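You operate a simulated robot arm through the tools that you are given. There is no shell and no other tool.

The job below is to be done with a simulated robot arm. You get a single attempt, and the scene is never put back.

JOB
Swap the white band extinguisher for the yellow band one and latch it in.
Fine: stand the old one on the oil hatch. Set down upright: white band extinguisher, yellow band extinguisher.
Where things are to end (x, y in the base frame): white band extinguisher within 0.06 m of [0.74, -0.24].
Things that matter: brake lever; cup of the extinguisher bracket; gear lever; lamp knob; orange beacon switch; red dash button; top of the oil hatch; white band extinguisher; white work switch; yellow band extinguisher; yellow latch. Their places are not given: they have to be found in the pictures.

The check looks at the end state, three seconds after you hand in, the way a careful person would. Anything else that was tipped, shoved, dropped, spilled or broken makes it a failure.

ROBOT AND FRAMES
A 6-joint arm with a two-finger parallel gripper, fixed in place. Base frame: the origin is at the foot of the arm, x ahead of it, y to its left, z up. Lengths are in m, angles in rad, forces in N, time in s.
With the tool pointing down near the work surface it reaches from about 0.18 to 0.84 m from the base axis. Its first joint turns from -2.897 to 2.897 rad. Payload 3.91 kg.
Tool frame: the origin (TCP) lies between the finger pads and is the grasp point; the fingertips stand 0.03 m ahead of it; z points along the fingers, y is the line along which they close. Largest opening 0.11 m; finger width 0.02, thickness 0.01; the body of the gripper, 0.048 by 0.112 m, starts 0.055 m behind the TCP.
Orientation is told as [roll, pitch, yaw] about the base's x, y, z axes, in that order, counted from this pose: with the fingers straight down and closing along the base's y, the tool's x points along the base's -x, its y along +y and its z along -z.

CONTROLS
- The arm moves only by the tool send_rows. Its argument "deltas" is a list of rows, each a list of 7 numbers: the closure, from 0 (fully open) to 1 (shut), then the shift along the tool's x, y, z in units of 200 mm (1.0 is 200 mm), then the turn, a rotation vector about the tool's x, y, z in units of 180 degrees (1.0 is 180 degrees). In form: [[fingers, dx, dy, dz, wx, wy, wz], ...]. A call has 1 to 20 rows; each row is the pose to reach, as a shift and turn from the pose commanded when the call began, along the tool's axes at that moment. A call with a number of a shift or a turn outside -1 to 1 is refused whole. A row lasts 0.2 s, in which the tool goes at most 0.05 m and 0.15 rad; a call with a longer step from one row to the next is refused whole, and so is a gripper value outside its range. Where a pose cannot be reached the arm comes as near as it can. A force on the tool above 90 N (or 10 N above the force at the start of the call, whichever is more), or a blocked arm, ends the call early, and 0.2 s more pass. Each finger travels about 0.108 m/s and halts on what it meets, pressing with about 23 N; the grip force reading is that of the motor and also rises with nothing between the fingers. The clock runs only during rows and for 0.2 s after the last one: add rows that repeat a pose to give the fingers time. The reply holds the time, the measured pose of the TCP, the force on the tool along the base axes, the opening and the grip force, in the units named above and with some noise, with the torque about the TCP (base axes, N m) and any sound that the robot's microphone picked up.
- Cameras (640 x 400 px; columns grow to the right, rows downward): "scene" is fixed at [0.0392, -0.4967, 1.4749]; the picture's right is [0.70, -0.72, 0.00], its down [-0.35, -0.33, -0.88] and it looks along [0.63, 0.61, -0.48] (base axes); focal length 370 px, centre (320, 200). "wrist" rides on the gripper at [0.077, 0.007, -0.114] in the tool frame; the picture's right is [-0.09, 1.00, 0.00], its down [-0.80, -0.07, -0.59] and it looks along [-0.59, -0.05, 0.80] (tool axes); focal length 270 px, centre (320, 200).
- camera(camera): a new picture of that camera. The clock stands still meanwhile.
- lift_body(by): slides the trunk up (or, below 0, down) by that many m; the arm rides with it, the base frame stays. It gives what a move gives, with no picture.
- probe_pixels(camera, pixels): for up to 12 pixels [column, row] of the newest picture of that camera ("zoom" is the newest enlarged one), the place [x, y, z] in the base frame of the surface seen there, good to about 0.002 m, but the place of the scene camera against the robot may be out by one fixed shift of up to 0.018 m in any direction. The clock stands still meanwhile.
- inspect(camera, box): a new picture of the part [left, top, right, bottom] of that camera's present view, enlarged. The clock stands still meanwhile.
- close_job(): hands the job in; it is judged then, once.

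Open the gripper and draw the arm clear of the work before you hand the job in, unless the task says otherwise.

The tools are called after "Call:" as name(argument=value, ...) on one line, values as JSON. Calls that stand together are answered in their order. send_rows: Moves the arm, as the interface text tells. Its arguments: {"type":"object","properties":{"deltas":{"type":"array","items":{"type":"array","items":{"type":"number"}}}},"required":["deltas"]} The other tools are called the same way: lift_body (by) slides the trunk up or down; camera (camera) takes a picture; probe_pixels (camera, pixels) gives the place of the surface under pixels of a picture; inspect (camera, box) takes an enlarged picture of a part of a camera's view; close_job () hands the job in.

At the start:

```text
time_s: 0.0
tool_pos: [0.4357, 0.0447, 1.2456]
tcp_rot: [0.0, 0.0, 0.0]
wrist_force: [0.1, 0.1, -0.4]
ft_torque: [0.02, 0.0, 0.04]
opening: 0.11
gripper_force: 0.1
trunk travel left (down, up): [-0.475, 0.065]
```

scene: 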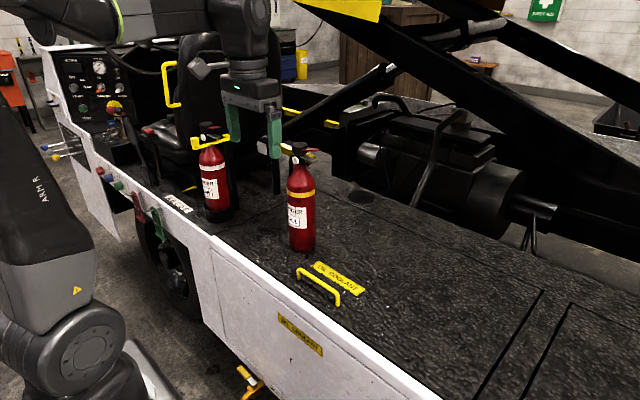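
wrist: 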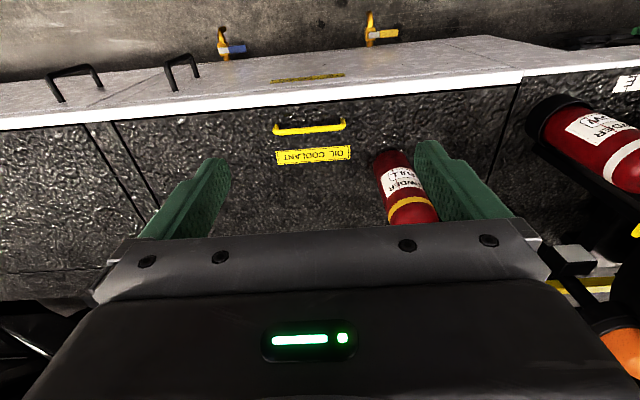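

I start by enlarging the area of the two extinguishers (around px 215,180 and 300,200 in the scene picture) and the wrist view.

Call:
inspect(camera="scene", box=[140, 90, 380, 320])

Call:
inspect(camera="scene", box=[180, 110, 260, 230])

Call:
inspect(camera="wrist", box=[360, 50, 640, 300])

```text
1.74 times, centred on (260, 205) of scene
```

zoom: 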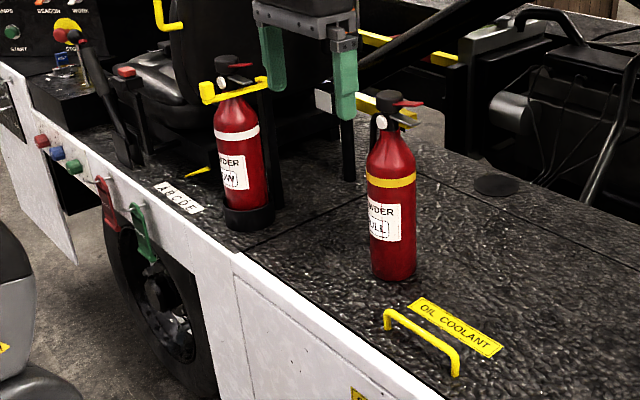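

```text
3.33 times, centred on (220, 170) of scene
```

zoom: 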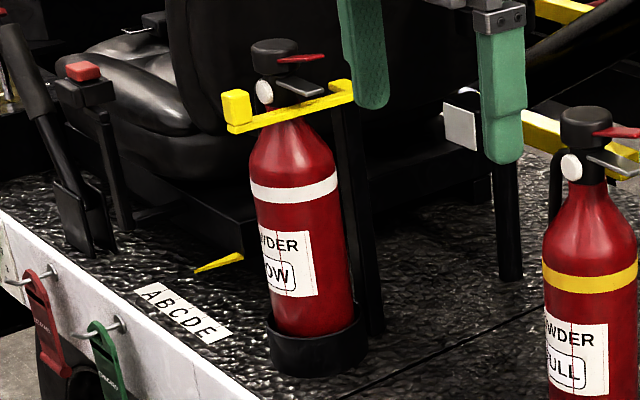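

```text
1.60 times, centred on (500, 175) of wrist
```

zoom: 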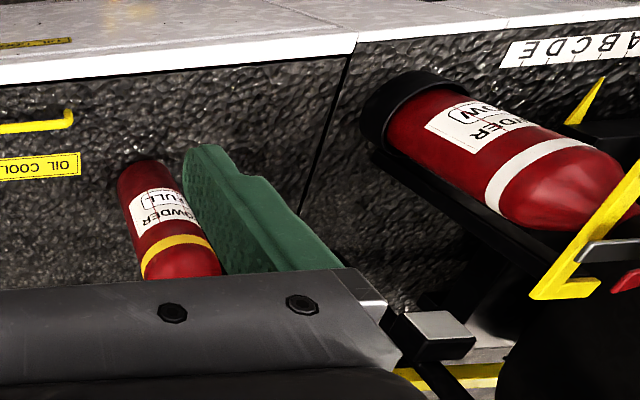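

The latch is a yellow bar across the white-band one's neck. I re-enlarge the scene there and measure points on it, and also measure points in the wrist picture.

Call:
inspect(camera="scene", box=[190, 115, 246, 150])

Call:
probe_pixels(camera="wrist", pixels=[[400, 180], [410, 212], [376, 153], [605, 130], [555, 115], [630, 155], [310, 155], [310, 127], [636, 230], [575, 255], [515, 110], [280, 100]])

Call:
probe_pixels(camera="scene", pixels=[[302, 192], [301, 210], [303, 250], [211, 167], [213, 185], [222, 215], [340, 280], [320, 285], [197, 143], [226, 137], [278, 190], [232, 205]])

```text
11.43 times, centred on (218, 132) of scene
```

zoom: 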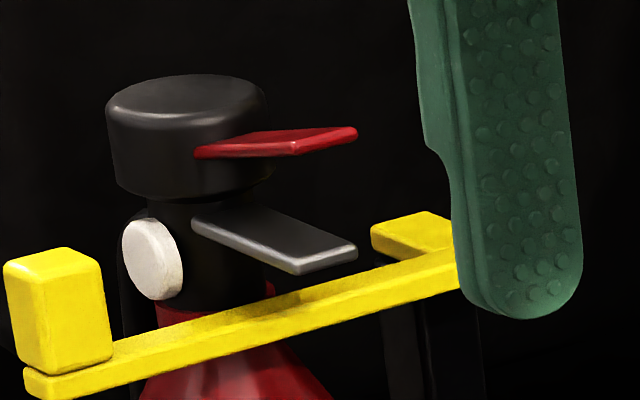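

```text
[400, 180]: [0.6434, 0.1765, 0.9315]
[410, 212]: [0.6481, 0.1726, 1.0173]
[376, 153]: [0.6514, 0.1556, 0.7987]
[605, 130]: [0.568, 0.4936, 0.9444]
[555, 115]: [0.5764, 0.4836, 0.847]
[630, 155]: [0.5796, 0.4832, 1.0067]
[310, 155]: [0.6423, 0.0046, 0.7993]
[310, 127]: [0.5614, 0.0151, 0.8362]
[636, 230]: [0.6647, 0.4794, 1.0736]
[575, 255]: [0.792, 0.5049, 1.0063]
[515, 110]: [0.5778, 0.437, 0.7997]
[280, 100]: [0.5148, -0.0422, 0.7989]
```

```text
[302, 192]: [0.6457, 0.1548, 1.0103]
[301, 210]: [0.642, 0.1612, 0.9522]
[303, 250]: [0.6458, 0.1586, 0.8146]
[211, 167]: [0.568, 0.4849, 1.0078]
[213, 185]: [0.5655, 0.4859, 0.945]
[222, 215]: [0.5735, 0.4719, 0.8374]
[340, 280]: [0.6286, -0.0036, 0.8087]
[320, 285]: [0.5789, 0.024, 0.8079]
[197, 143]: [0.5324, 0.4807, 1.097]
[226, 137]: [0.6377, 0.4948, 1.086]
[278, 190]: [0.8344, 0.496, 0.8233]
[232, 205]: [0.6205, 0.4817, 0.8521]
```

The deck reads 0.799 by the wrist and about 0.808 by the scene camera. I now measure along the latch bar and the extinguisher head in this enlarged picture (bar from px 60,385 to 440,260).

Call:
probe_pixels(camera="zoom", pixels=[[55, 310], [50, 255], [60, 388], [150, 365], [300, 312], [440, 275], [410, 225], [400, 240], [185, 90], [150, 260], [330, 255], [350, 135]])

Call:
inspect(camera="scene", box=[196, 140, 256, 230])

```text
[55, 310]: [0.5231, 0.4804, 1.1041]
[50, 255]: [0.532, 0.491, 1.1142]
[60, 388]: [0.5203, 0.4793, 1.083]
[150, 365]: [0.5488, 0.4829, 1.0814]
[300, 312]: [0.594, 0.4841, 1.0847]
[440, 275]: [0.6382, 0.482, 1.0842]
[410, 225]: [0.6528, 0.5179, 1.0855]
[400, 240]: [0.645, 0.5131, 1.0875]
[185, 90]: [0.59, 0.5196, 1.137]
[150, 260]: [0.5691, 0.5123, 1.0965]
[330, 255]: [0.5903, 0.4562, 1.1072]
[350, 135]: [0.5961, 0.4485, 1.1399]
```

```text
4.44 times, centred on (226, 185) of scene
```

zoom: 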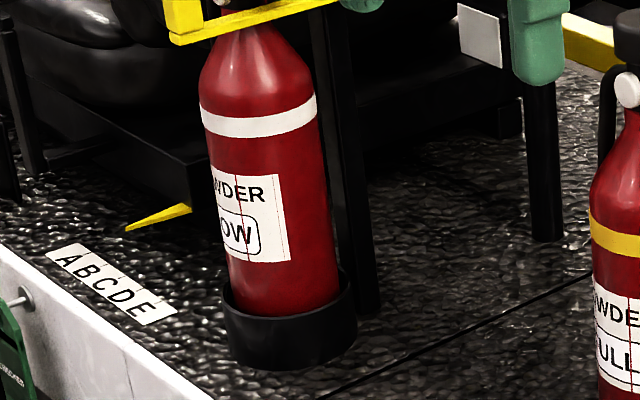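

The bar runs along x from about 0.52 to 0.65 at y≈0.48, z≈1.08, with a thumb block at its near end. Before moving toward it I measure surrounding obstacles: seat, yellow handle, levers and the beam.

Call:
probe_pixels(camera="scene", pixels=[[200, 90], [185, 120], [165, 85], [178, 130], [150, 130], [147, 132], [117, 108], [350, 12], [420, 60], [275, 150], [265, 145], [190, 189]])

Call:
probe_pixels(camera="zoom", pixels=[[350, 150], [360, 270], [370, 300], [330, 60], [250, 345], [320, 345], [235, 120], [300, 110], [545, 180], [490, 40], [150, 180], [440, 200]])

Call:
inspect(camera="scene", box=[30, 40, 270, 190])

```text
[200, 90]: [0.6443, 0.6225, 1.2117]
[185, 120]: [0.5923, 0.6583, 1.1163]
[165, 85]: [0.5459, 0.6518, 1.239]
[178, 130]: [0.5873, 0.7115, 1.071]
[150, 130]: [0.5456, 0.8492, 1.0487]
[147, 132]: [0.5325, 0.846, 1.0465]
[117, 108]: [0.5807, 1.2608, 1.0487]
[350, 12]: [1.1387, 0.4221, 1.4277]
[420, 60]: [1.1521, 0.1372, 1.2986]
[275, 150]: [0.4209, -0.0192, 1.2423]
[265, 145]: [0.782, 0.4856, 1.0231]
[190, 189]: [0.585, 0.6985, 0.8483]
```

```text
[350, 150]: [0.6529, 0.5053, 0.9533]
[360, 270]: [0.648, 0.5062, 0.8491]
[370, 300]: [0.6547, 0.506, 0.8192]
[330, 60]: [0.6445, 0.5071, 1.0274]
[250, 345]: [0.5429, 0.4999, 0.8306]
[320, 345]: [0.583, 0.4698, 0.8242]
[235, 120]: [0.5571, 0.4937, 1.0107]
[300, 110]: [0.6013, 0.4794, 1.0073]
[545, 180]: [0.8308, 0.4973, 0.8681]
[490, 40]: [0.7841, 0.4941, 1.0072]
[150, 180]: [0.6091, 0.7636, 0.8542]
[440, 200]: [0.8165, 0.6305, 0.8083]
```

```text
2.67 times, centred on (150, 115) of scene
```

zoom: 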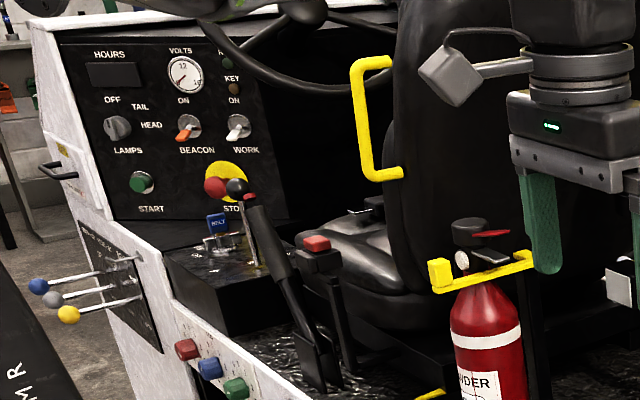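

Seat back is at y≈0.62 and the bracket post at about (0.65, 0.506). I move the arm 0.2 m toward +y at the present height, which is above everything here, then a bit more for a close wrist view of the latch.

Call:
send_rows(deltas=[[0, 0, 0.2, 0, 0, 0, 0], [0, 0, 0.4, 0, 0, 0, 0], [0, 0, 0.6, 0, 0, 0, 0], [0, 0, 0.8, 0, 0, 0, 0], [0, 0, 1.0, 0, 0, 0, 0]])

Call:
send_rows(deltas=[[0, 0, 0.2, 0, 0, 0, 0], [0, 0.1, 0.4, 0, 0, 0, 0], [0, 0.2, 0.6, 0, 0, 0, 0], [0, 0.2, 0.8, 0, 0, 0, 0]])

Call:
camera(camera="wrist")

Call:
camera(camera="scene")

```text
time_s: 1.2
tool_pos: [0.4355, 0.2452, 1.247]
tcp_rot: [-0.002, -0.002, -0.003]
wrist_force: [0.3, 0.3, 0.6]
ft_torque: [-0.02, 0.0, 0.02]
opening: 0.1101
gripper_force: 0.0
trunk travel left (down, up): [-0.475, 0.065]
```

```text
time_s: 2.2
tool_pos: [0.3938, 0.4049, 1.2429]
tcp_rot: [-0.002, -0.001, -0.002]
wrist_force: [0.2, -0.2, -0.3]
ft_torque: [-0.03, 0.0, 0.01]
opening: 0.1102
gripper_force: 0.1
trunk travel left (down, up): [-0.475, 0.065]
```

```text
taken
```

wrist: 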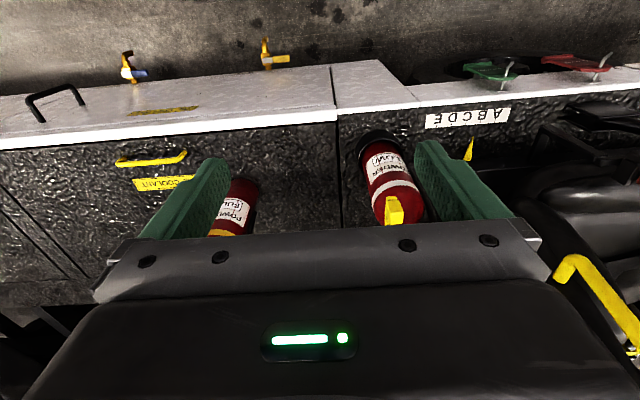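

```text
taken
```

scene: 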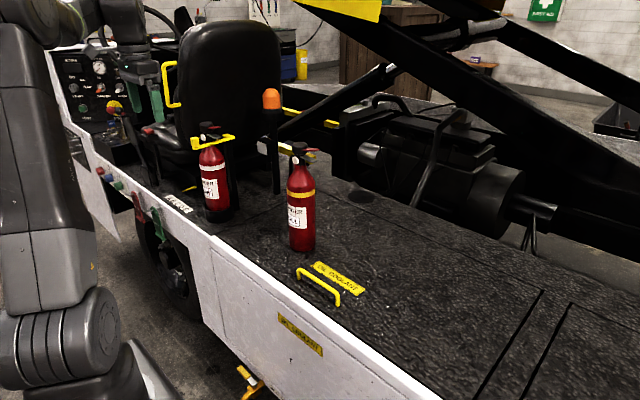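

The scene view is now clear, with the latch at (213,143). I enlarge it and the wrist view of the block at (393,210).

Call:
inspect(camera="scene", box=[185, 115, 249, 155])

Call:
inspect(camera="wrist", box=[340, 110, 484, 240])

Call:
inspect(camera="scene", box=[185, 110, 329, 260])

```text
10.00 times, centred on (217, 135) of scene
```

zoom: 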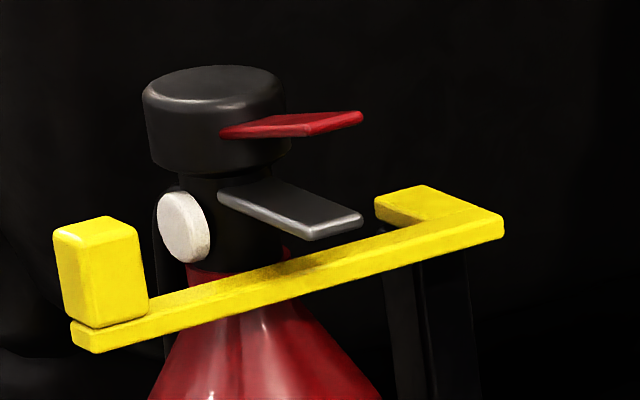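

```text
3.08 times, centred on (412, 175) of wrist
```

zoom: 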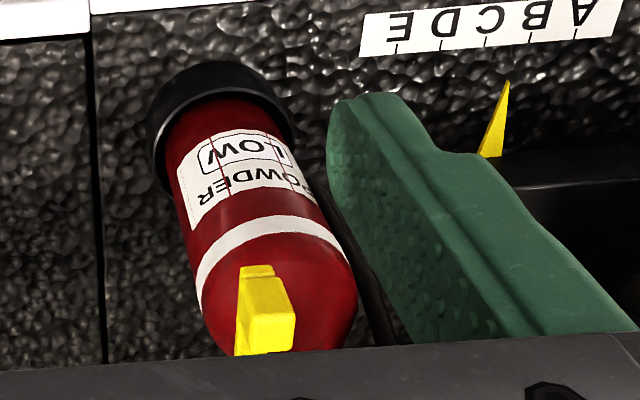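

```text
2.67 times, centred on (257, 185) of scene
```

zoom: 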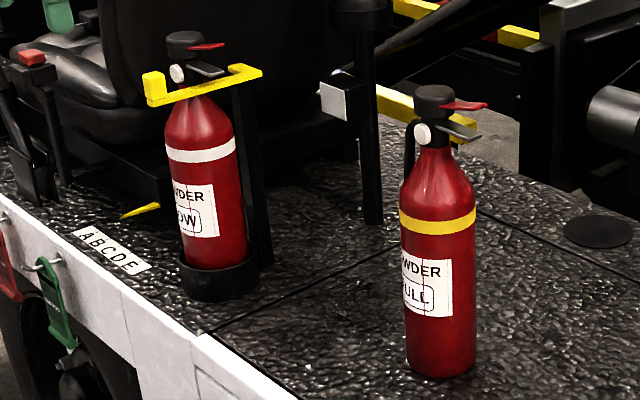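

The latch is an L-shaped bar hinged on top of the post, so it swings horizontally toward -y. I measure the block and bodies with the wrist camera, and the matching points with the scene camera, to find the scene offset.

Call:
probe_pixels(camera="wrist", pixels=[[391, 199], [396, 205], [400, 214], [390, 215], [397, 218], [383, 212], [382, 196], [400, 192], [418, 205], [372, 148], [355, 152], [390, 133]])

Call:
inspect(camera="scene", box=[185, 115, 249, 155])

Call:
probe_pixels(camera="zoom", pixels=[[95, 225], [110, 265], [65, 240], [90, 340], [145, 310], [300, 270], [490, 232], [490, 215], [425, 190], [385, 205], [405, 300], [210, 75]])

```text
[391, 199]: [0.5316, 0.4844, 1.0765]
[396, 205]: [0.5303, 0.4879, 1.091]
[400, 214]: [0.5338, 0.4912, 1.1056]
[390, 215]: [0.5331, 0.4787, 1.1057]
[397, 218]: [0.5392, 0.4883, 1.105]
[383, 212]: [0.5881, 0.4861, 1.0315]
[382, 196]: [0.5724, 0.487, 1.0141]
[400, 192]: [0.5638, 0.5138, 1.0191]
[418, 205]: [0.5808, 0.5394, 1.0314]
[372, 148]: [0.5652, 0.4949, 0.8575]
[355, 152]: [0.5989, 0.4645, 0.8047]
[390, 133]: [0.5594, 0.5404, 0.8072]
```

```text
10.00 times, centred on (217, 135) of scene
```

zoom: 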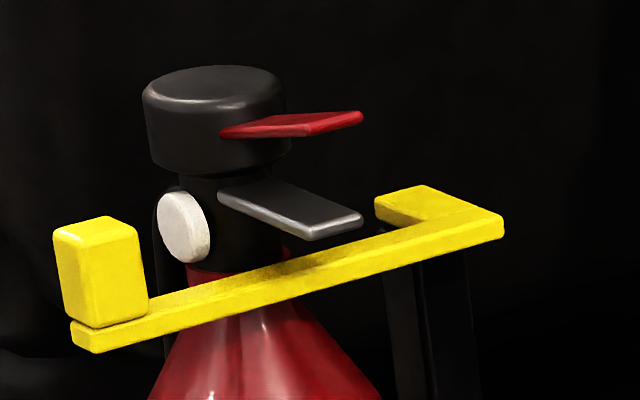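

```text
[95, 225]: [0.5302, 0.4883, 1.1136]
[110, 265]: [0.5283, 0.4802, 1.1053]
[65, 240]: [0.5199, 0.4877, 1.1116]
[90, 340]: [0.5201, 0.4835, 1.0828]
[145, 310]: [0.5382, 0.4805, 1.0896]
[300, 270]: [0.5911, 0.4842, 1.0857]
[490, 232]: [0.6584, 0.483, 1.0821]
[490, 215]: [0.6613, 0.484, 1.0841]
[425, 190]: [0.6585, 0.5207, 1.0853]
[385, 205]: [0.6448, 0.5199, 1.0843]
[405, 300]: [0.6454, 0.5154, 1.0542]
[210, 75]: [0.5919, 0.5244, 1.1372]
```

Comparing the two cameras, the scene reads about (-0.010, +0.002, +0.008) off. True block is about x 0.53–0.55, y 0.478–0.498, top z 1.1055. I move above it with the fingers partly closed to make a cage around the block, then look.

Call:
send_rows(deltas=[[0.59, -0.18, 0.105, 0, 0, 0, 0], [0.59, -0.36, 0.21, 0, 0, 0, 0], [0.59, -0.54, 0.315, 0, 0, 0, 0], [0.59, -0.7215, 0.4165, 0, 0, 0, 0], [0.59, -0.7215, 0.4165, 0.1, 0, 0, 0], [0.59, -0.7215, 0.4165, 0.25, 0, 0, 0]])

Call:
camera(camera="wrist")

Call:
camera(camera="scene")

```text
time_s: 3.6
tool_pos: [0.5396, 0.487, 1.1924]
tcp_rot: [-0.001, 0.0, 0.0]
wrist_force: [0.9, 0.1, -0.5]
ft_torque: [-0.01, 0.01, 0.0]
opening: 0.0452
gripper_force: 0.0
trunk travel left (down, up): [-0.475, 0.065]
```

```text
taken
```

wrist: 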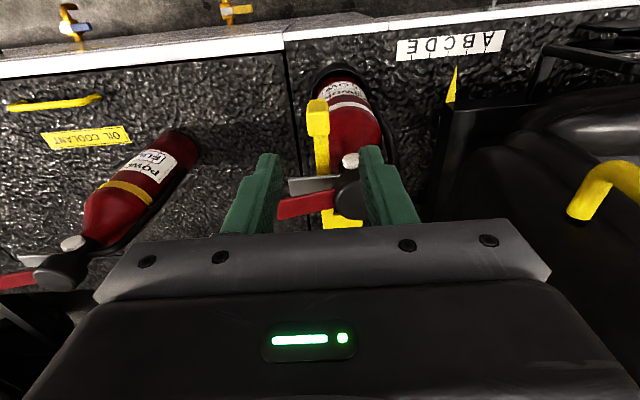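

```text
taken
```

scene: 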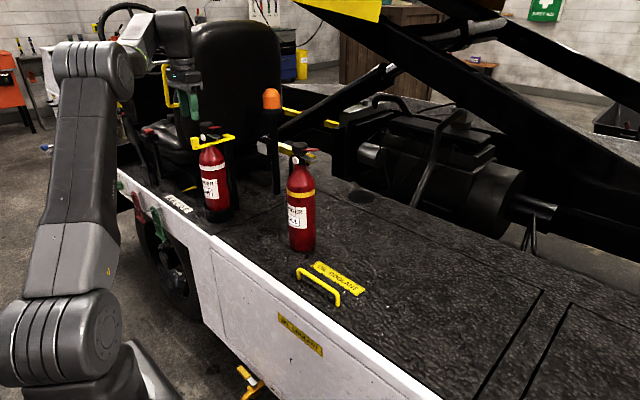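

The wrist view now shows the latch between the fingers, its block at (318,115) and the far end at (345,220). I enlarge it and measure.

Call:
inspect(camera="wrist", box=[270, 60, 430, 235])

Call:
probe_pixels(camera="wrist", pixels=[[317, 105], [318, 120], [309, 107], [326, 105], [321, 150], [345, 222], [348, 195], [312, 185], [305, 207], [350, 160], [355, 224], [325, 224]])

Call:
inspect(camera="scene", box=[140, 20, 260, 160])

```text
2.29 times, centred on (350, 148) of wrist
```

zoom: 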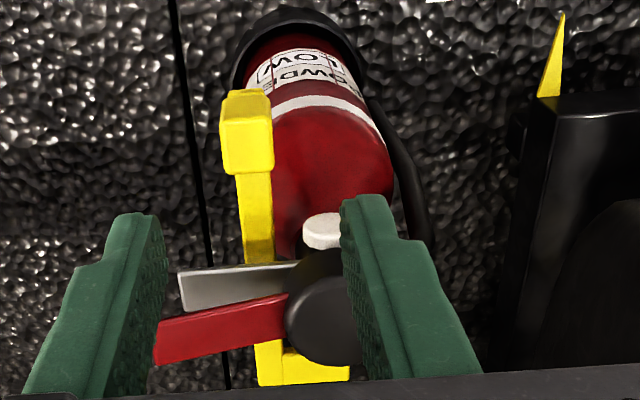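

```text
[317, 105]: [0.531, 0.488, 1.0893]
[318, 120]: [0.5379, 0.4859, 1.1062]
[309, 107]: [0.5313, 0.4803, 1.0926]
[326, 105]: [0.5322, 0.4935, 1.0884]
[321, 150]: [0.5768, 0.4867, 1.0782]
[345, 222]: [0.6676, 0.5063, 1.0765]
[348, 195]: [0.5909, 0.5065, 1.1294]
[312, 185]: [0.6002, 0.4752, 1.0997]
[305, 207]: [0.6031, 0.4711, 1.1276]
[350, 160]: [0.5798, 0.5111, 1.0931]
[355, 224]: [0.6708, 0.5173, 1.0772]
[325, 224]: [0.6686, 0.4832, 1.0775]
```

```text
2.86 times, centred on (200, 90) of scene
```

zoom: 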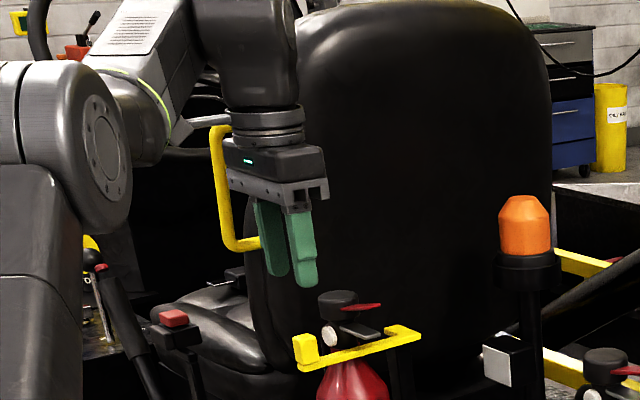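

The block is centred at about (0.540, 0.487). I see a dark curve along the body's +y side (zoom px 400,170), perhaps a hose, and check it as it matters for grasping.

Call:
inspect(camera="wrist", box=[310, 60, 410, 200])

Call:
probe_pixels(camera="wrist", pixels=[[390, 140], [394, 155], [385, 130], [378, 130], [375, 110], [312, 100], [340, 70], [345, 140], [380, 118], [197, 165], [150, 225], [110, 240]])

Call:
inspect(camera="wrist", box=[0, 110, 220, 300])

```text
2.86 times, centred on (360, 130) of wrist
```

zoom: 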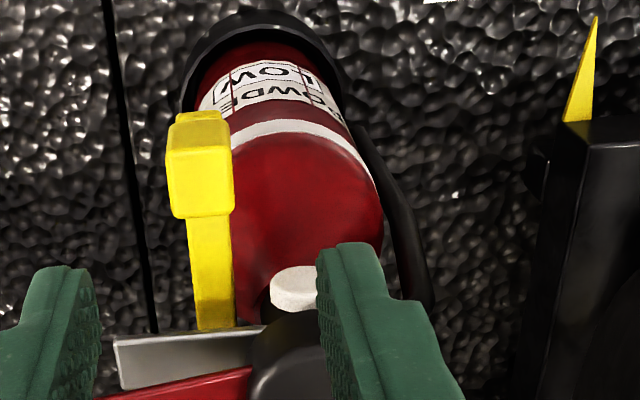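

```text
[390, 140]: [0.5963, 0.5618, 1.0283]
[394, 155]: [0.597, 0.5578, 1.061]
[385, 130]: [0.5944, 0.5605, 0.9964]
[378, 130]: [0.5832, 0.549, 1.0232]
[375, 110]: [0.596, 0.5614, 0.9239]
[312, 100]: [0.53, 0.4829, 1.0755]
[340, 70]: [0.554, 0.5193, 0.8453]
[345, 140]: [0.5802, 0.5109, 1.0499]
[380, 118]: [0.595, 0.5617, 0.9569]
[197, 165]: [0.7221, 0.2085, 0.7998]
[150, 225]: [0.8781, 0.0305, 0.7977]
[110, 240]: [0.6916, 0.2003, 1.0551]
```

```text
2.11 times, centred on (110, 205) of wrist
```

zoom: 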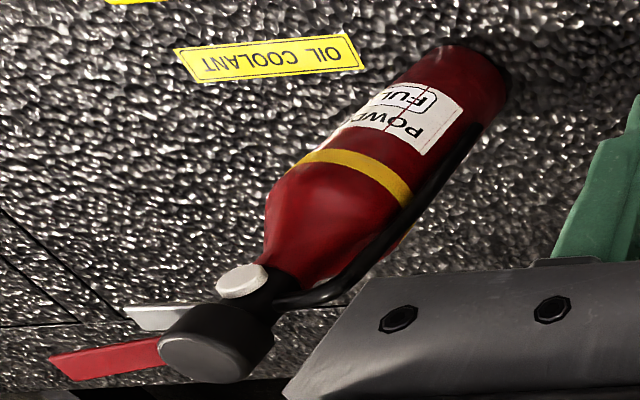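

The hose lies along the +y side. Now I lower the caged fingers around the latch block (centre 0.540, 0.487), tips to about z 1.073.

Call:
send_rows(deltas=[[0.59, 0, 0, 0.1, 0, 0, 0], [0.59, 0, 0, 0.2, 0, 0, 0], [0.59, 0, 0, 0.3, 0, 0, 0], [0.59, 0, 0, 0.4, 0, 0, 0], [0.59, 0, 0, 0.463, 0, 0, 0]])

Call:
camera(camera="wrist")

Call:
inspect(camera="scene", box=[150, 60, 280, 160])

```text
time_s: 4.8
tool_pos: [0.5404, 0.487, 1.1021]
tcp_rot: [-0.001, -0.001, -0.001]
wrist_force: [-0.2, 0.0, -0.2]
ft_torque: [0.0, 0.04, 0.01]
opening: 0.0451
gripper_force: 0.1
trunk travel left (down, up): [-0.475, 0.065]
```

```text
taken
```

wrist: 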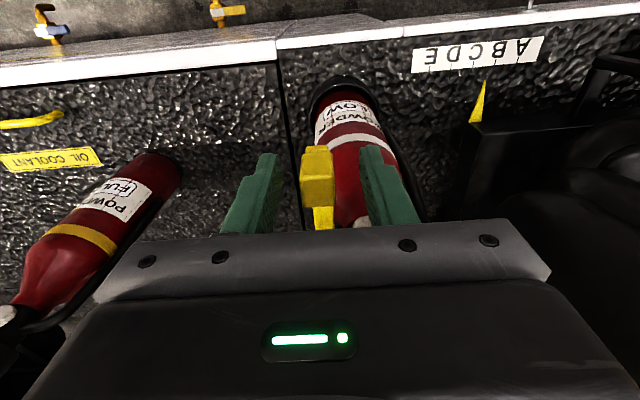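

```text
4.00 times, centred on (215, 110) of scene
```

zoom: 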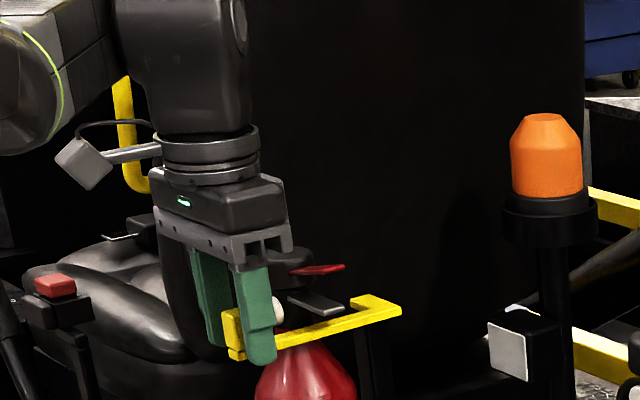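

The block is caged between the fingers with no contact force. I swing it toward -y along the arc about the post (hinge ~0.664, 0.518), first 0.5 rad, turning the tool along.

Call:
send_rows(deltas=[[0.59, -0.0186, -0.0611, 0, 0, 0, -0.0318], [0.59, -0.0432, -0.1201, 0, 0, 0, -0.0637], [0.59, -0.0735, -0.1763, 0, 0, 0, -0.0955], [0.59, -0.1093, -0.2292, 0, 0, 0, -0.1273], [0.59, -0.1502, -0.2783, 0, 0, 0, -0.1592]])

Call:
camera(camera="wrist")

Call:
inspect(camera="scene", box=[150, 60, 280, 160])

```text
time_s: 6.0
tool_pos: [0.5699, 0.4317, 1.1022]
tcp_rot: [0.0, 0.001, 0.5]
wrist_force: [0.1, 0.4, 1.1]
ft_torque: [0.0, -0.02, 0.01]
opening: 0.045
gripper_force: 0.0
trunk travel left (down, up): [-0.475, 0.065]
```

```text
taken
```

wrist: 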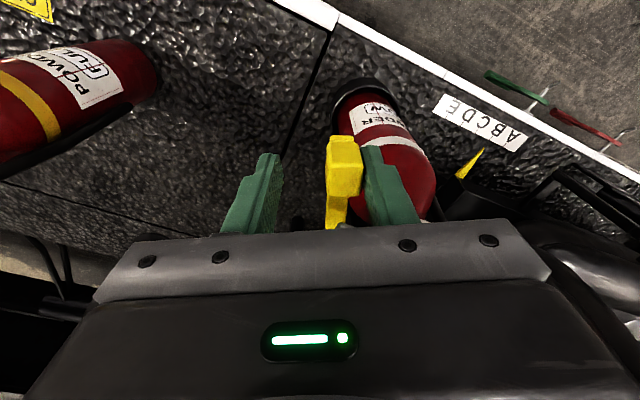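

```text
4.00 times, centred on (215, 110) of scene
```

zoom: 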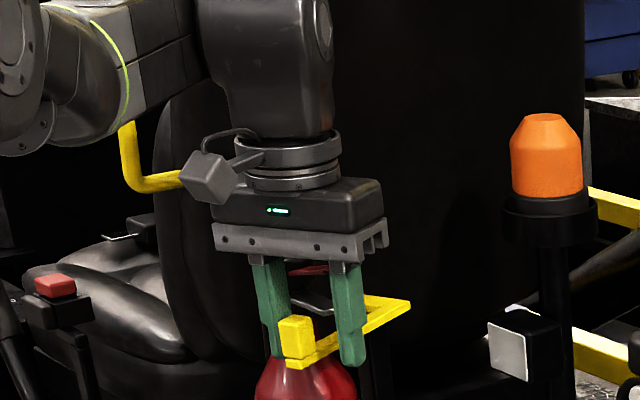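

The latch follows the finger with almost no force. I continue the same arc by another 1.0 rad to swing it wide open.

Call:
send_rows(deltas=[[0.59, -0.0186, -0.0611, 0, 0, 0, -0.0318], [0.59, -0.0432, -0.1201, 0, 0, 0, -0.0637], [0.59, -0.0735, -0.1763, 0, 0, 0, -0.0955], [0.59, -0.1093, -0.2292, 0, 0, 0, -0.1273], [0.59, -0.1502, -0.2783, 0, 0, 0, -0.1592], [0.59, -0.1958, -0.323, 0, 0, 0, -0.191], [0.59, -0.2457, -0.363, 0, 0, 0, -0.2228], [0.59, -0.2993, -0.3978, 0, 0, 0, -0.2546], [0.59, -0.356, -0.427, 0, 0, 0, -0.2865], [0.59, -0.4155, -0.4505, 0, 0, 0, -0.3183]])

Call:
camera(camera="wrist")

Call:
inspect(camera="scene", box=[160, 60, 320, 180])

```text
time_s: 8.2
tool_pos: [0.6768, 0.4019, 1.1034]
tcp_rot: [0.001, 0.0, 1.507]
wrist_force: [-50.5, 27.3, -10.2]
ft_torque: [-0.12, 0.07, -1.86]
opening: 0.1102
gripper_force: 23.0
trunk travel left (down, up): [-0.475, 0.065]
```

```text
taken
```

wrist: 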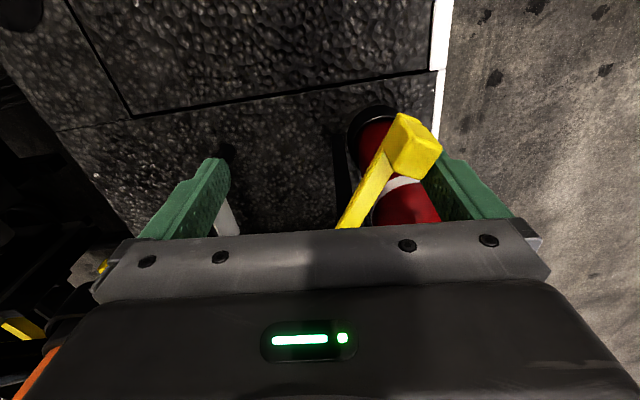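

```text
3.33 times, centred on (240, 120) of scene
```

zoom: 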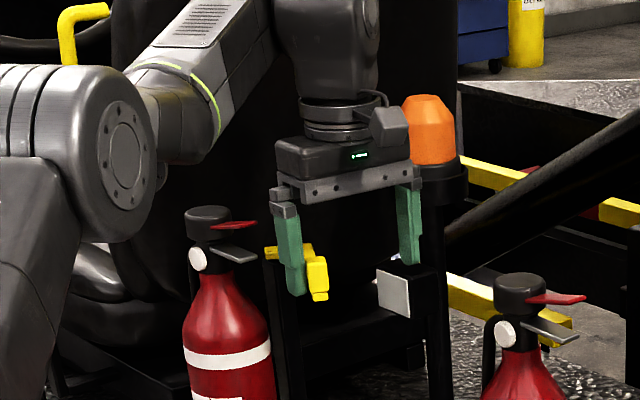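

The latch reached its stop (about 50 N, fingers back-driven open). I open the fingers by command and back the tool off 0.03 m toward -x to release it, then rise.

Call:
send_rows(deltas=[[0, 0.0, 0.04, 0, 0, 0, 0], [0, 0, 0.08, 0, 0, 0, 0], [0, 0, 0.13, 0, 0, 0, 0]])

Call:
camera(camera="wrist")

Call:
inspect(camera="scene", box=[160, 60, 320, 180])

```text
time_s: 9.0
tool_pos: [0.6592, 0.3961, 1.1024]
tcp_rot: [-0.003, 0.002, 1.501]
wrist_force: [-0.1, 0.8, -0.4]
ft_torque: [-0.05, -0.03, -0.01]
opening: 0.1101
gripper_force: 0.0
trunk travel left (down, up): [-0.475, 0.065]
```

```text
taken
```

wrist: 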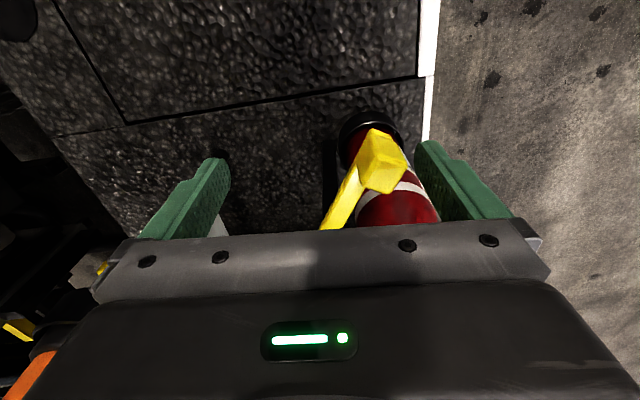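

```text
3.33 times, centred on (240, 120) of scene
```

zoom: 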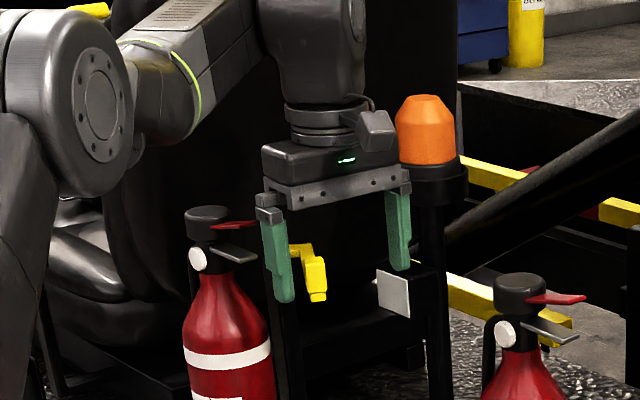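

The force is gone and the latch stays open. I measure where it stands now (wrist px 385,160 and bar 345,205).

Call:
probe_pixels(camera="wrist", pixels=[[380, 155], [395, 155], [375, 180], [340, 210], [350, 190], [330, 222], [400, 210], [380, 120], [395, 165], [372, 135]])

Call:
send_rows(deltas=[[0, 0, 0, -0.2, 0, 0, 0], [0, 0, 0, -0.4, 0, 0, 0], [0, 0, 0, -0.6, 0, 0, 0], [0, 0, 0, -0.7, 0, 0, 0]])

Call:
camera(camera="wrist")

Call:
camera(camera="scene")

```text
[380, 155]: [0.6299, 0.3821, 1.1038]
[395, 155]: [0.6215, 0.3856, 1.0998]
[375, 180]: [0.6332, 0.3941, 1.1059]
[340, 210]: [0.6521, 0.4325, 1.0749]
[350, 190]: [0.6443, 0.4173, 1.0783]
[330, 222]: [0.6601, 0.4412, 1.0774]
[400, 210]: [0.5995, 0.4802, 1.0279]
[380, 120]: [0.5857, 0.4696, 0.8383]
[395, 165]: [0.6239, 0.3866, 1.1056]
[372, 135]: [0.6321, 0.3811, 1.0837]
```

```text
time_s: 10.0
tool_pos: [0.6486, 0.3892, 1.2212]
tcp_rot: [-0.016, -0.012, 1.498]
wrist_force: [-0.2, 0.4, -0.4]
ft_torque: [0.03, -0.03, 0.01]
opening: 0.11
gripper_force: 0.2
out of reach, approached as far as the arm can: row 3, 4
trunk travel left (down, up): [-0.475, 0.065]
```

```text
taken
```

wrist: 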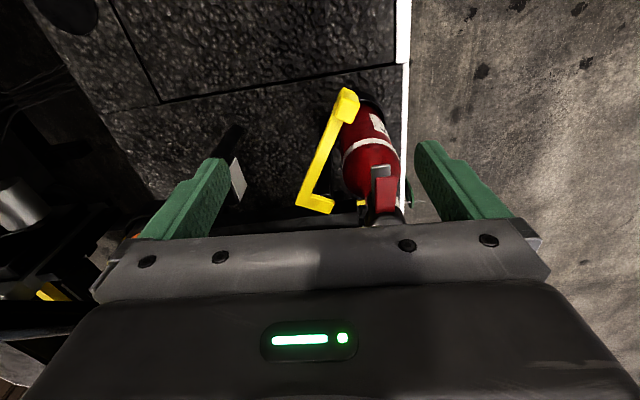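

```text
taken
```

scene: 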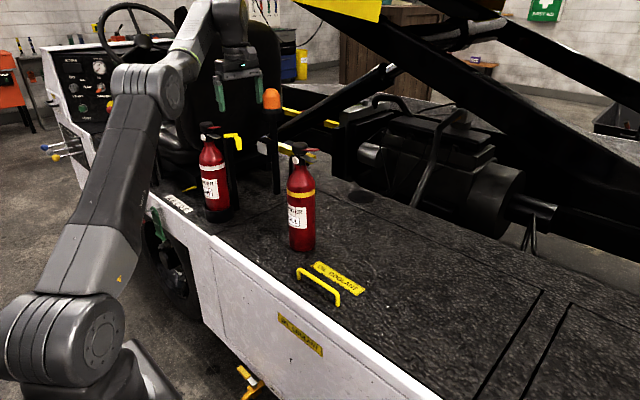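

The latch rests open at about 65° (block at ~(0.63, 0.385)), well clear of the extinguisher. This pose is at the arm's reach limit, so I pull back toward -x,-y while turning the yaw back to zero.

Call:
send_rows(deltas=[[0, 0.0432, 0.0762, 0, 0, 0, 0.0398], [0, 0.0863, 0.1523, 0, 0, 0, 0.0796], [0, 0.1295, 0.2285, 0, 0, 0, 0.1194], [0, 0.1727, 0.3047, 0, 0, 0, 0.1592], [0, 0.2158, 0.3808, 0, 0, 0, 0.199], [0, 0.259, 0.457, 0, 0, 0, 0.2388], [0, 0.3022, 0.5332, 0, 0, 0, 0.2785], [0, 0.3453, 0.6093, 0, 0, 0, 0.3183], [0, 0.3885, 0.6855, 0, 0, 0, 0.3581], [0, 0.4317, 0.7617, 0, 0, 0, 0.3979], [0, 0.4748, 0.8378, 0, 0, 0, 0.4377], [0, 0.518, 0.914, 0, 0, 0, 0.4775]])

Call:
camera(camera="scene")

Call:
camera(camera="wrist")

```text
time_s: 12.6
tool_pos: [0.4594, 0.2958, 1.2201]
tcp_rot: [-0.001, 0.0, -0.003]
wrist_force: [-0.6, -0.4, 0.3]
ft_torque: [-0.02, 0.0, 0.03]
opening: 0.11
gripper_force: 0.1
trunk travel left (down, up): [-0.475, 0.065]
```

```text
taken
```

scene: 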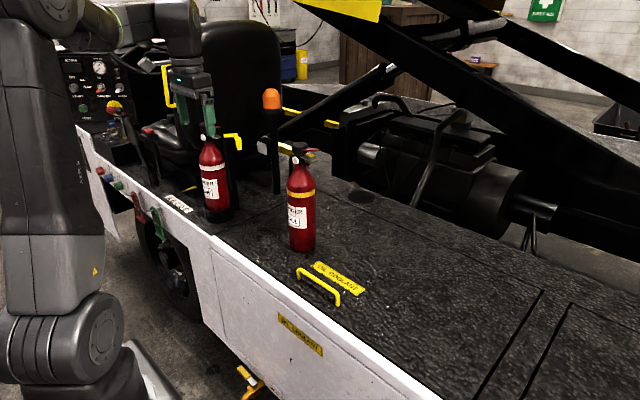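

```text
taken
```

wrist: 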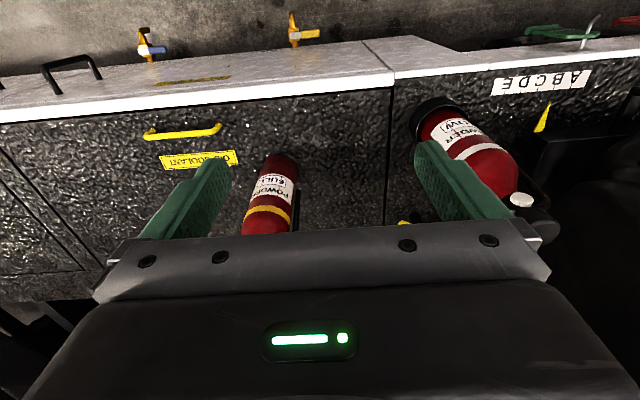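

I measure both bodies with the wrist camera (white around 470,150; yellow around 270,195) and the target area and nearby machinery with the scene camera.

Call:
probe_pixels(camera="wrist", pixels=[[470, 150], [485, 172], [425, 120], [436, 100], [412, 112], [415, 130], [270, 195], [255, 200], [287, 200], [292, 200], [268, 225], [280, 160]])

Call:
probe_pixels(camera="scene", pixels=[[440, 306], [360, 195], [520, 290], [430, 170], [500, 195], [535, 210], [400, 205], [400, 240], [510, 250], [450, 260], [296, 150], [318, 155]])

```text
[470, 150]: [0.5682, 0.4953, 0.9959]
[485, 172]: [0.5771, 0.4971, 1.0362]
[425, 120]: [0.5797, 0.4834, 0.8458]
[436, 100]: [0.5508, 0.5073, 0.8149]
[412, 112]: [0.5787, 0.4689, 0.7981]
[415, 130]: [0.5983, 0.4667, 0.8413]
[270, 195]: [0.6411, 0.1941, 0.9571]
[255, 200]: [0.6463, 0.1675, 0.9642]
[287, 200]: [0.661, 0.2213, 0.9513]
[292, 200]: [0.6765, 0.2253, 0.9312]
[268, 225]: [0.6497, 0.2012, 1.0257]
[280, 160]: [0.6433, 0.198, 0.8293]
```

```text
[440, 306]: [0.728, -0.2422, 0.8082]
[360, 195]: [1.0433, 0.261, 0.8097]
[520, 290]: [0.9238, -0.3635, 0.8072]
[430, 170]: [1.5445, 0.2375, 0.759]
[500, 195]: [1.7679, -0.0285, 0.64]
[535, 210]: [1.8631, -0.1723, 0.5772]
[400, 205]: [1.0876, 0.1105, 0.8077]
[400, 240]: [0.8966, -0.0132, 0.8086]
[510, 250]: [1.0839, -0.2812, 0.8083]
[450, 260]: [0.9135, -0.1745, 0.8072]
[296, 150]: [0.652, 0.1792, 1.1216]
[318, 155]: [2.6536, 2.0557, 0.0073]
```

Body centres: white ≈ (0.604, 0.518), yellow ≈ (0.683, 0.188), radius ≈ 0.042. I will grasp the body from the -x side, so I pitch the tool to 20° below horizontal while moving to a standoff at about (0.40, 0.446, 1.10).

Call:
send_rows(deltas=[[0, 0.03, 0.075, 0.06, 0, -0.0389, 0], [0, 0.06, 0.15, 0.12, 0, -0.0778, 0], [0, 0.09, 0.225, 0.18, 0, -0.1167, 0], [0, 0.12, 0.3, 0.24, 0, -0.1556, 0], [0, 0.15, 0.375, 0.3, 0, -0.1944, 0], [0, 0.18, 0.45, 0.36, 0, -0.2333, 0], [0, 0.21, 0.525, 0.42, 0, -0.2722, 0], [0, 0.24, 0.6, 0.48, 0, -0.3111, 0], [0, 0.27, 0.675, 0.54, 0, -0.35, 0], [0, 0.3, 0.75, 0.6, 0, -0.3889, 0]])

Call:
camera(camera="scene")

Call:
camera(camera="wrist")

```text
time_s: 14.8
tool_pos: [0.4005, 0.4465, 1.0977]
tcp_rot: [-0.002, -1.222, 0.003]
wrist_force: [-0.1, -0.1, -0.3]
ft_torque: [0.04, -0.02, 0.0]
opening: 0.1099
gripper_force: 0.0
trunk travel left (down, up): [-0.475, 0.065]
```

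```text
taken
```

scene: 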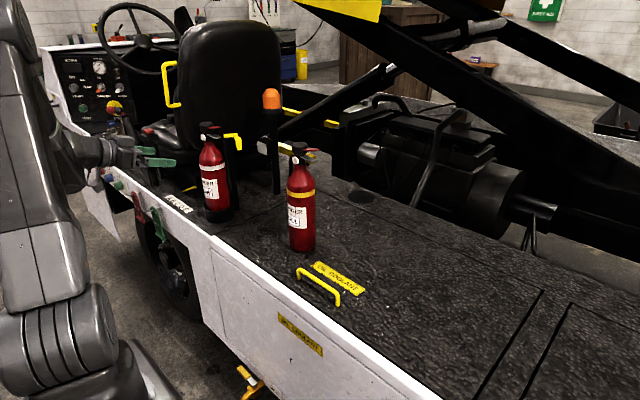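

```text
taken
```

wrist: 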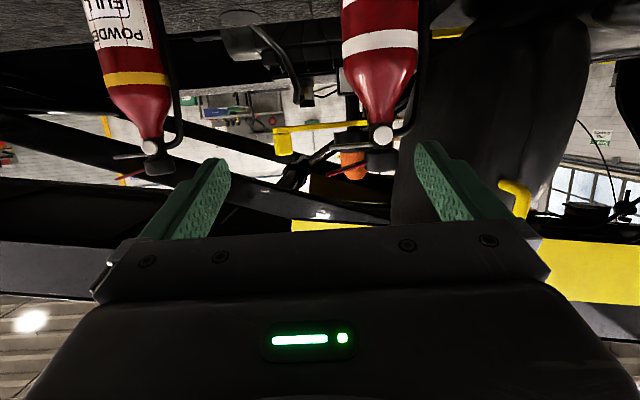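

The pose was reached and the wrist camera now shows both extinguishers upright (inverted picture), with the hose on the +y side. I enlarge and measure body edges and hose.

Call:
inspect(camera="wrist", box=[260, 0, 460, 190])

Call:
probe_pixels(camera="wrist", pixels=[[344, 30], [348, 30], [380, 30], [412, 30], [416, 30], [421, 30], [425, 20], [418, 100], [382, 135], [283, 143], [135, 60], [172, 60]])

Call:
inspect(camera="wrist", box=[70, 0, 230, 190])

```text
2.11 times, centred on (360, 95) of wrist
```

zoom: 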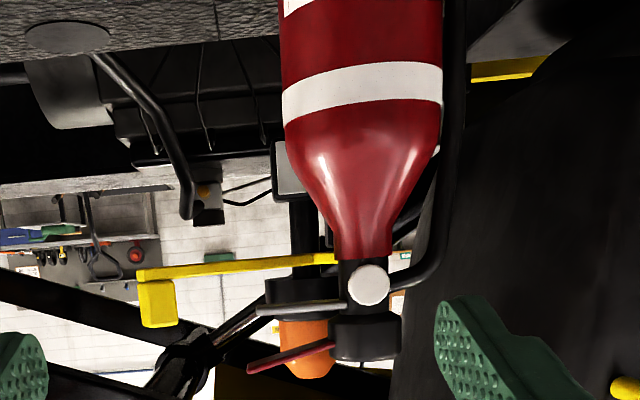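

```text
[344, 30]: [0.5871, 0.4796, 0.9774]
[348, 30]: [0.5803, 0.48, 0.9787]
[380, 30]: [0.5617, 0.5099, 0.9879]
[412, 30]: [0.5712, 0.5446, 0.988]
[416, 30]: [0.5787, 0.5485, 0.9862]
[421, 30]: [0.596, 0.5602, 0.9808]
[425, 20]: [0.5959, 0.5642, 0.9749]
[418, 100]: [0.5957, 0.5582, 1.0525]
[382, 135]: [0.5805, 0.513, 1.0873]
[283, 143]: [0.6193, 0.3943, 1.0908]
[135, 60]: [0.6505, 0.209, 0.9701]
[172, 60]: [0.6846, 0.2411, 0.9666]
```

```text
2.11 times, centred on (150, 95) of wrist
```

zoom: 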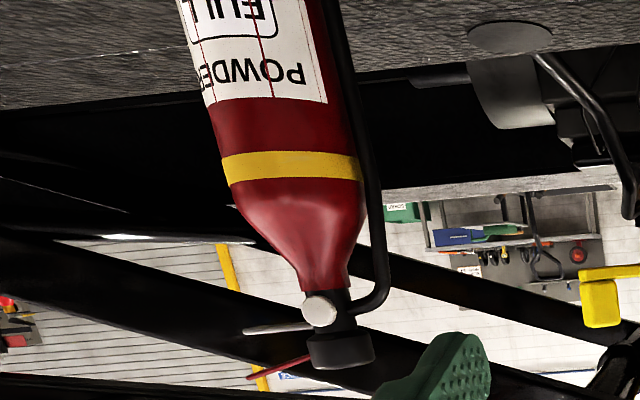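

Total width over body and hose is about 0.093 (y 0.476–0.569), so I centre the open fingers at y≈0.5225, z≈0.98. First I go to a standoff at x≈0.46 in line with the grasp.

Call:
send_rows(deltas=[[0, 0.09, 0.076, 0.096, 0, 0, 0], [0, 0.181, 0.152, 0.192, 0, 0, 0], [0, 0.271, 0.228, 0.289, 0, 0, 0], [0, 0.361, 0.304, 0.385, 0, 0, 0], [0, 0.4514, 0.38, 0.481, 0, 0, 0]])

Call:
camera(camera="wrist")

Call:
inspect(camera="scene", box=[100, 100, 280, 240])

```text
time_s: 16.0
tool_pos: [0.4599, 0.5243, 0.9818]
tcp_rot: [-0.001, -1.222, 0.002]
wrist_force: [-0.4, 0.0, 0.3]
ft_torque: [-0.04, -0.01, -0.04]
opening: 0.1102
gripper_force: 0.0
trunk travel left (down, up): [-0.475, 0.065]
```

```text
taken
```

wrist: 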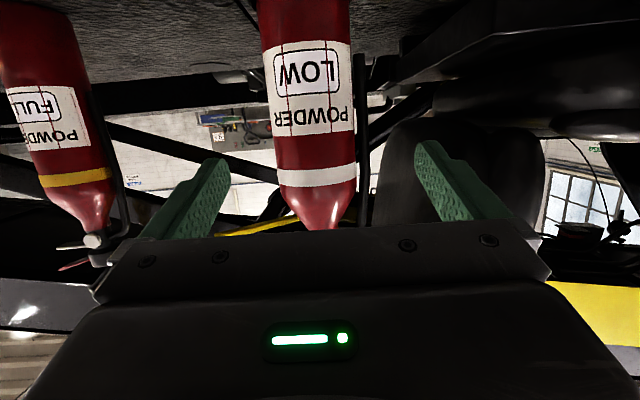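

```text
2.86 times, centred on (190, 170) of scene
```

zoom: 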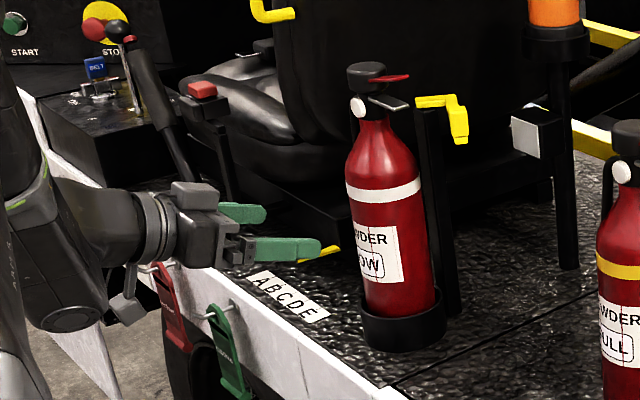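

The body (px 262–350) and hose (to 367) lie between the finger tips. I check the edges once more before advancing.

Call:
probe_pixels(camera="wrist", pixels=[[272, 140], [276, 150], [312, 140], [350, 140], [358, 140], [364, 140], [366, 120], [215, 165], [420, 150], [369, 70]])

```text
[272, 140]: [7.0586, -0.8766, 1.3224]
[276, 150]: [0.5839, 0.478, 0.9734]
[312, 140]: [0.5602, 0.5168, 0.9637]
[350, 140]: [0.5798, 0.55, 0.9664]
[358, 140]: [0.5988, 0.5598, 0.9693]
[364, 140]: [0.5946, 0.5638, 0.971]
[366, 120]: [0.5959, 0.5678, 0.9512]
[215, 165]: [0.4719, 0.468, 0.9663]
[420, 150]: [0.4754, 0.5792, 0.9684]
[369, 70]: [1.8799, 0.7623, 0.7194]
```

Finger inner faces are at y 0.468 and 0.579, body and hose span 0.476–0.569, so it fits. I advance straight along +x to x≈0.603.

Call:
send_rows(deltas=[[0, -0.0407, -0.003, 0.112, 0, 0, 0], [0, -0.0815, -0.006, 0.224, 0, 0, 0], [0, -0.1222, -0.006, 0.336, 0, 0, 0], [0, -0.163, -0.006, 0.448, 0, 0, 0], [0, -0.2037, -0.006, 0.56, 0, 0, 0], [0, -0.2445, -0.006, 0.672, 0, 0, 0]])

Call:
inspect(camera="scene", box=[140, 100, 280, 240])

Call:
camera(camera="wrist")

```text
time_s: 17.4
tool_pos: [0.604, 0.5213, 0.9822]
tcp_rot: [-0.001, -1.221, -0.001]
wrist_force: [0.2, -0.7, 0.3]
ft_torque: [-0.02, 0.01, -0.02]
opening: 0.11
gripper_force: 0.1
trunk travel left (down, up): [-0.475, 0.065]
```

```text
2.86 times, centred on (210, 170) of scene
```

zoom: 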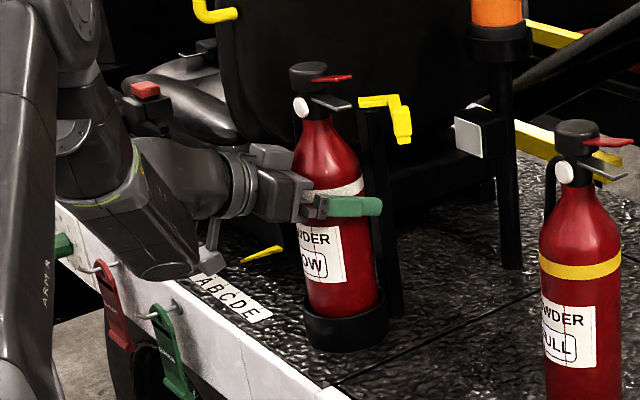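

```text
taken
```

wrist: 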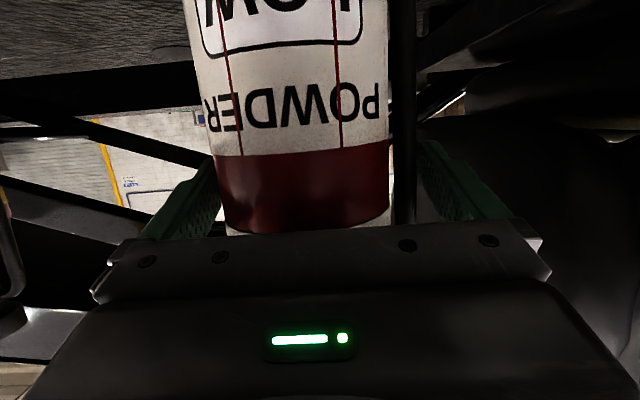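

In position with no contact. I close the fingers on the body and hold a few rows.

Call:
send_rows(deltas=[[0.3, 0, 0, 0, 0, 0, 0], [1, 0, 0, 0, 0, 0, 0], [1, 0, 0, 0, 0, 0, 0], [1, 0, 0, 0, 0, 0, 0], [1, 0, 0, 0, 0, 0, 0]])

Call:
camera(camera="wrist")

```text
time_s: 18.6
tool_pos: [0.6048, 0.5202, 0.9837]
tcp_rot: [0.001, -1.222, -0.005]
wrist_force: [3.2, -4.5, 4.3]
ft_torque: [-0.3, -0.47, -0.08]
opening: 0.0799
gripper_force: 23.6
trunk travel left (down, up): [-0.475, 0.065]
```

```text
taken
```

wrist: 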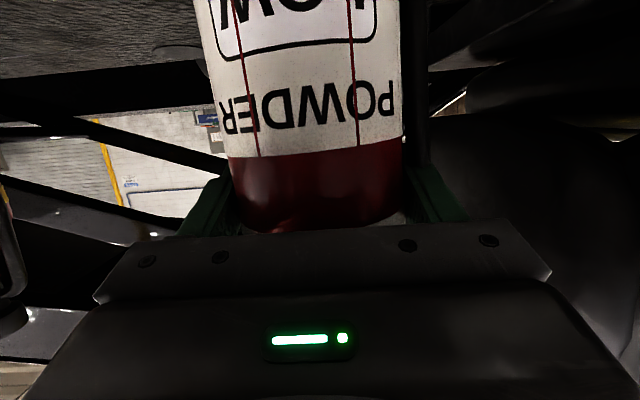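

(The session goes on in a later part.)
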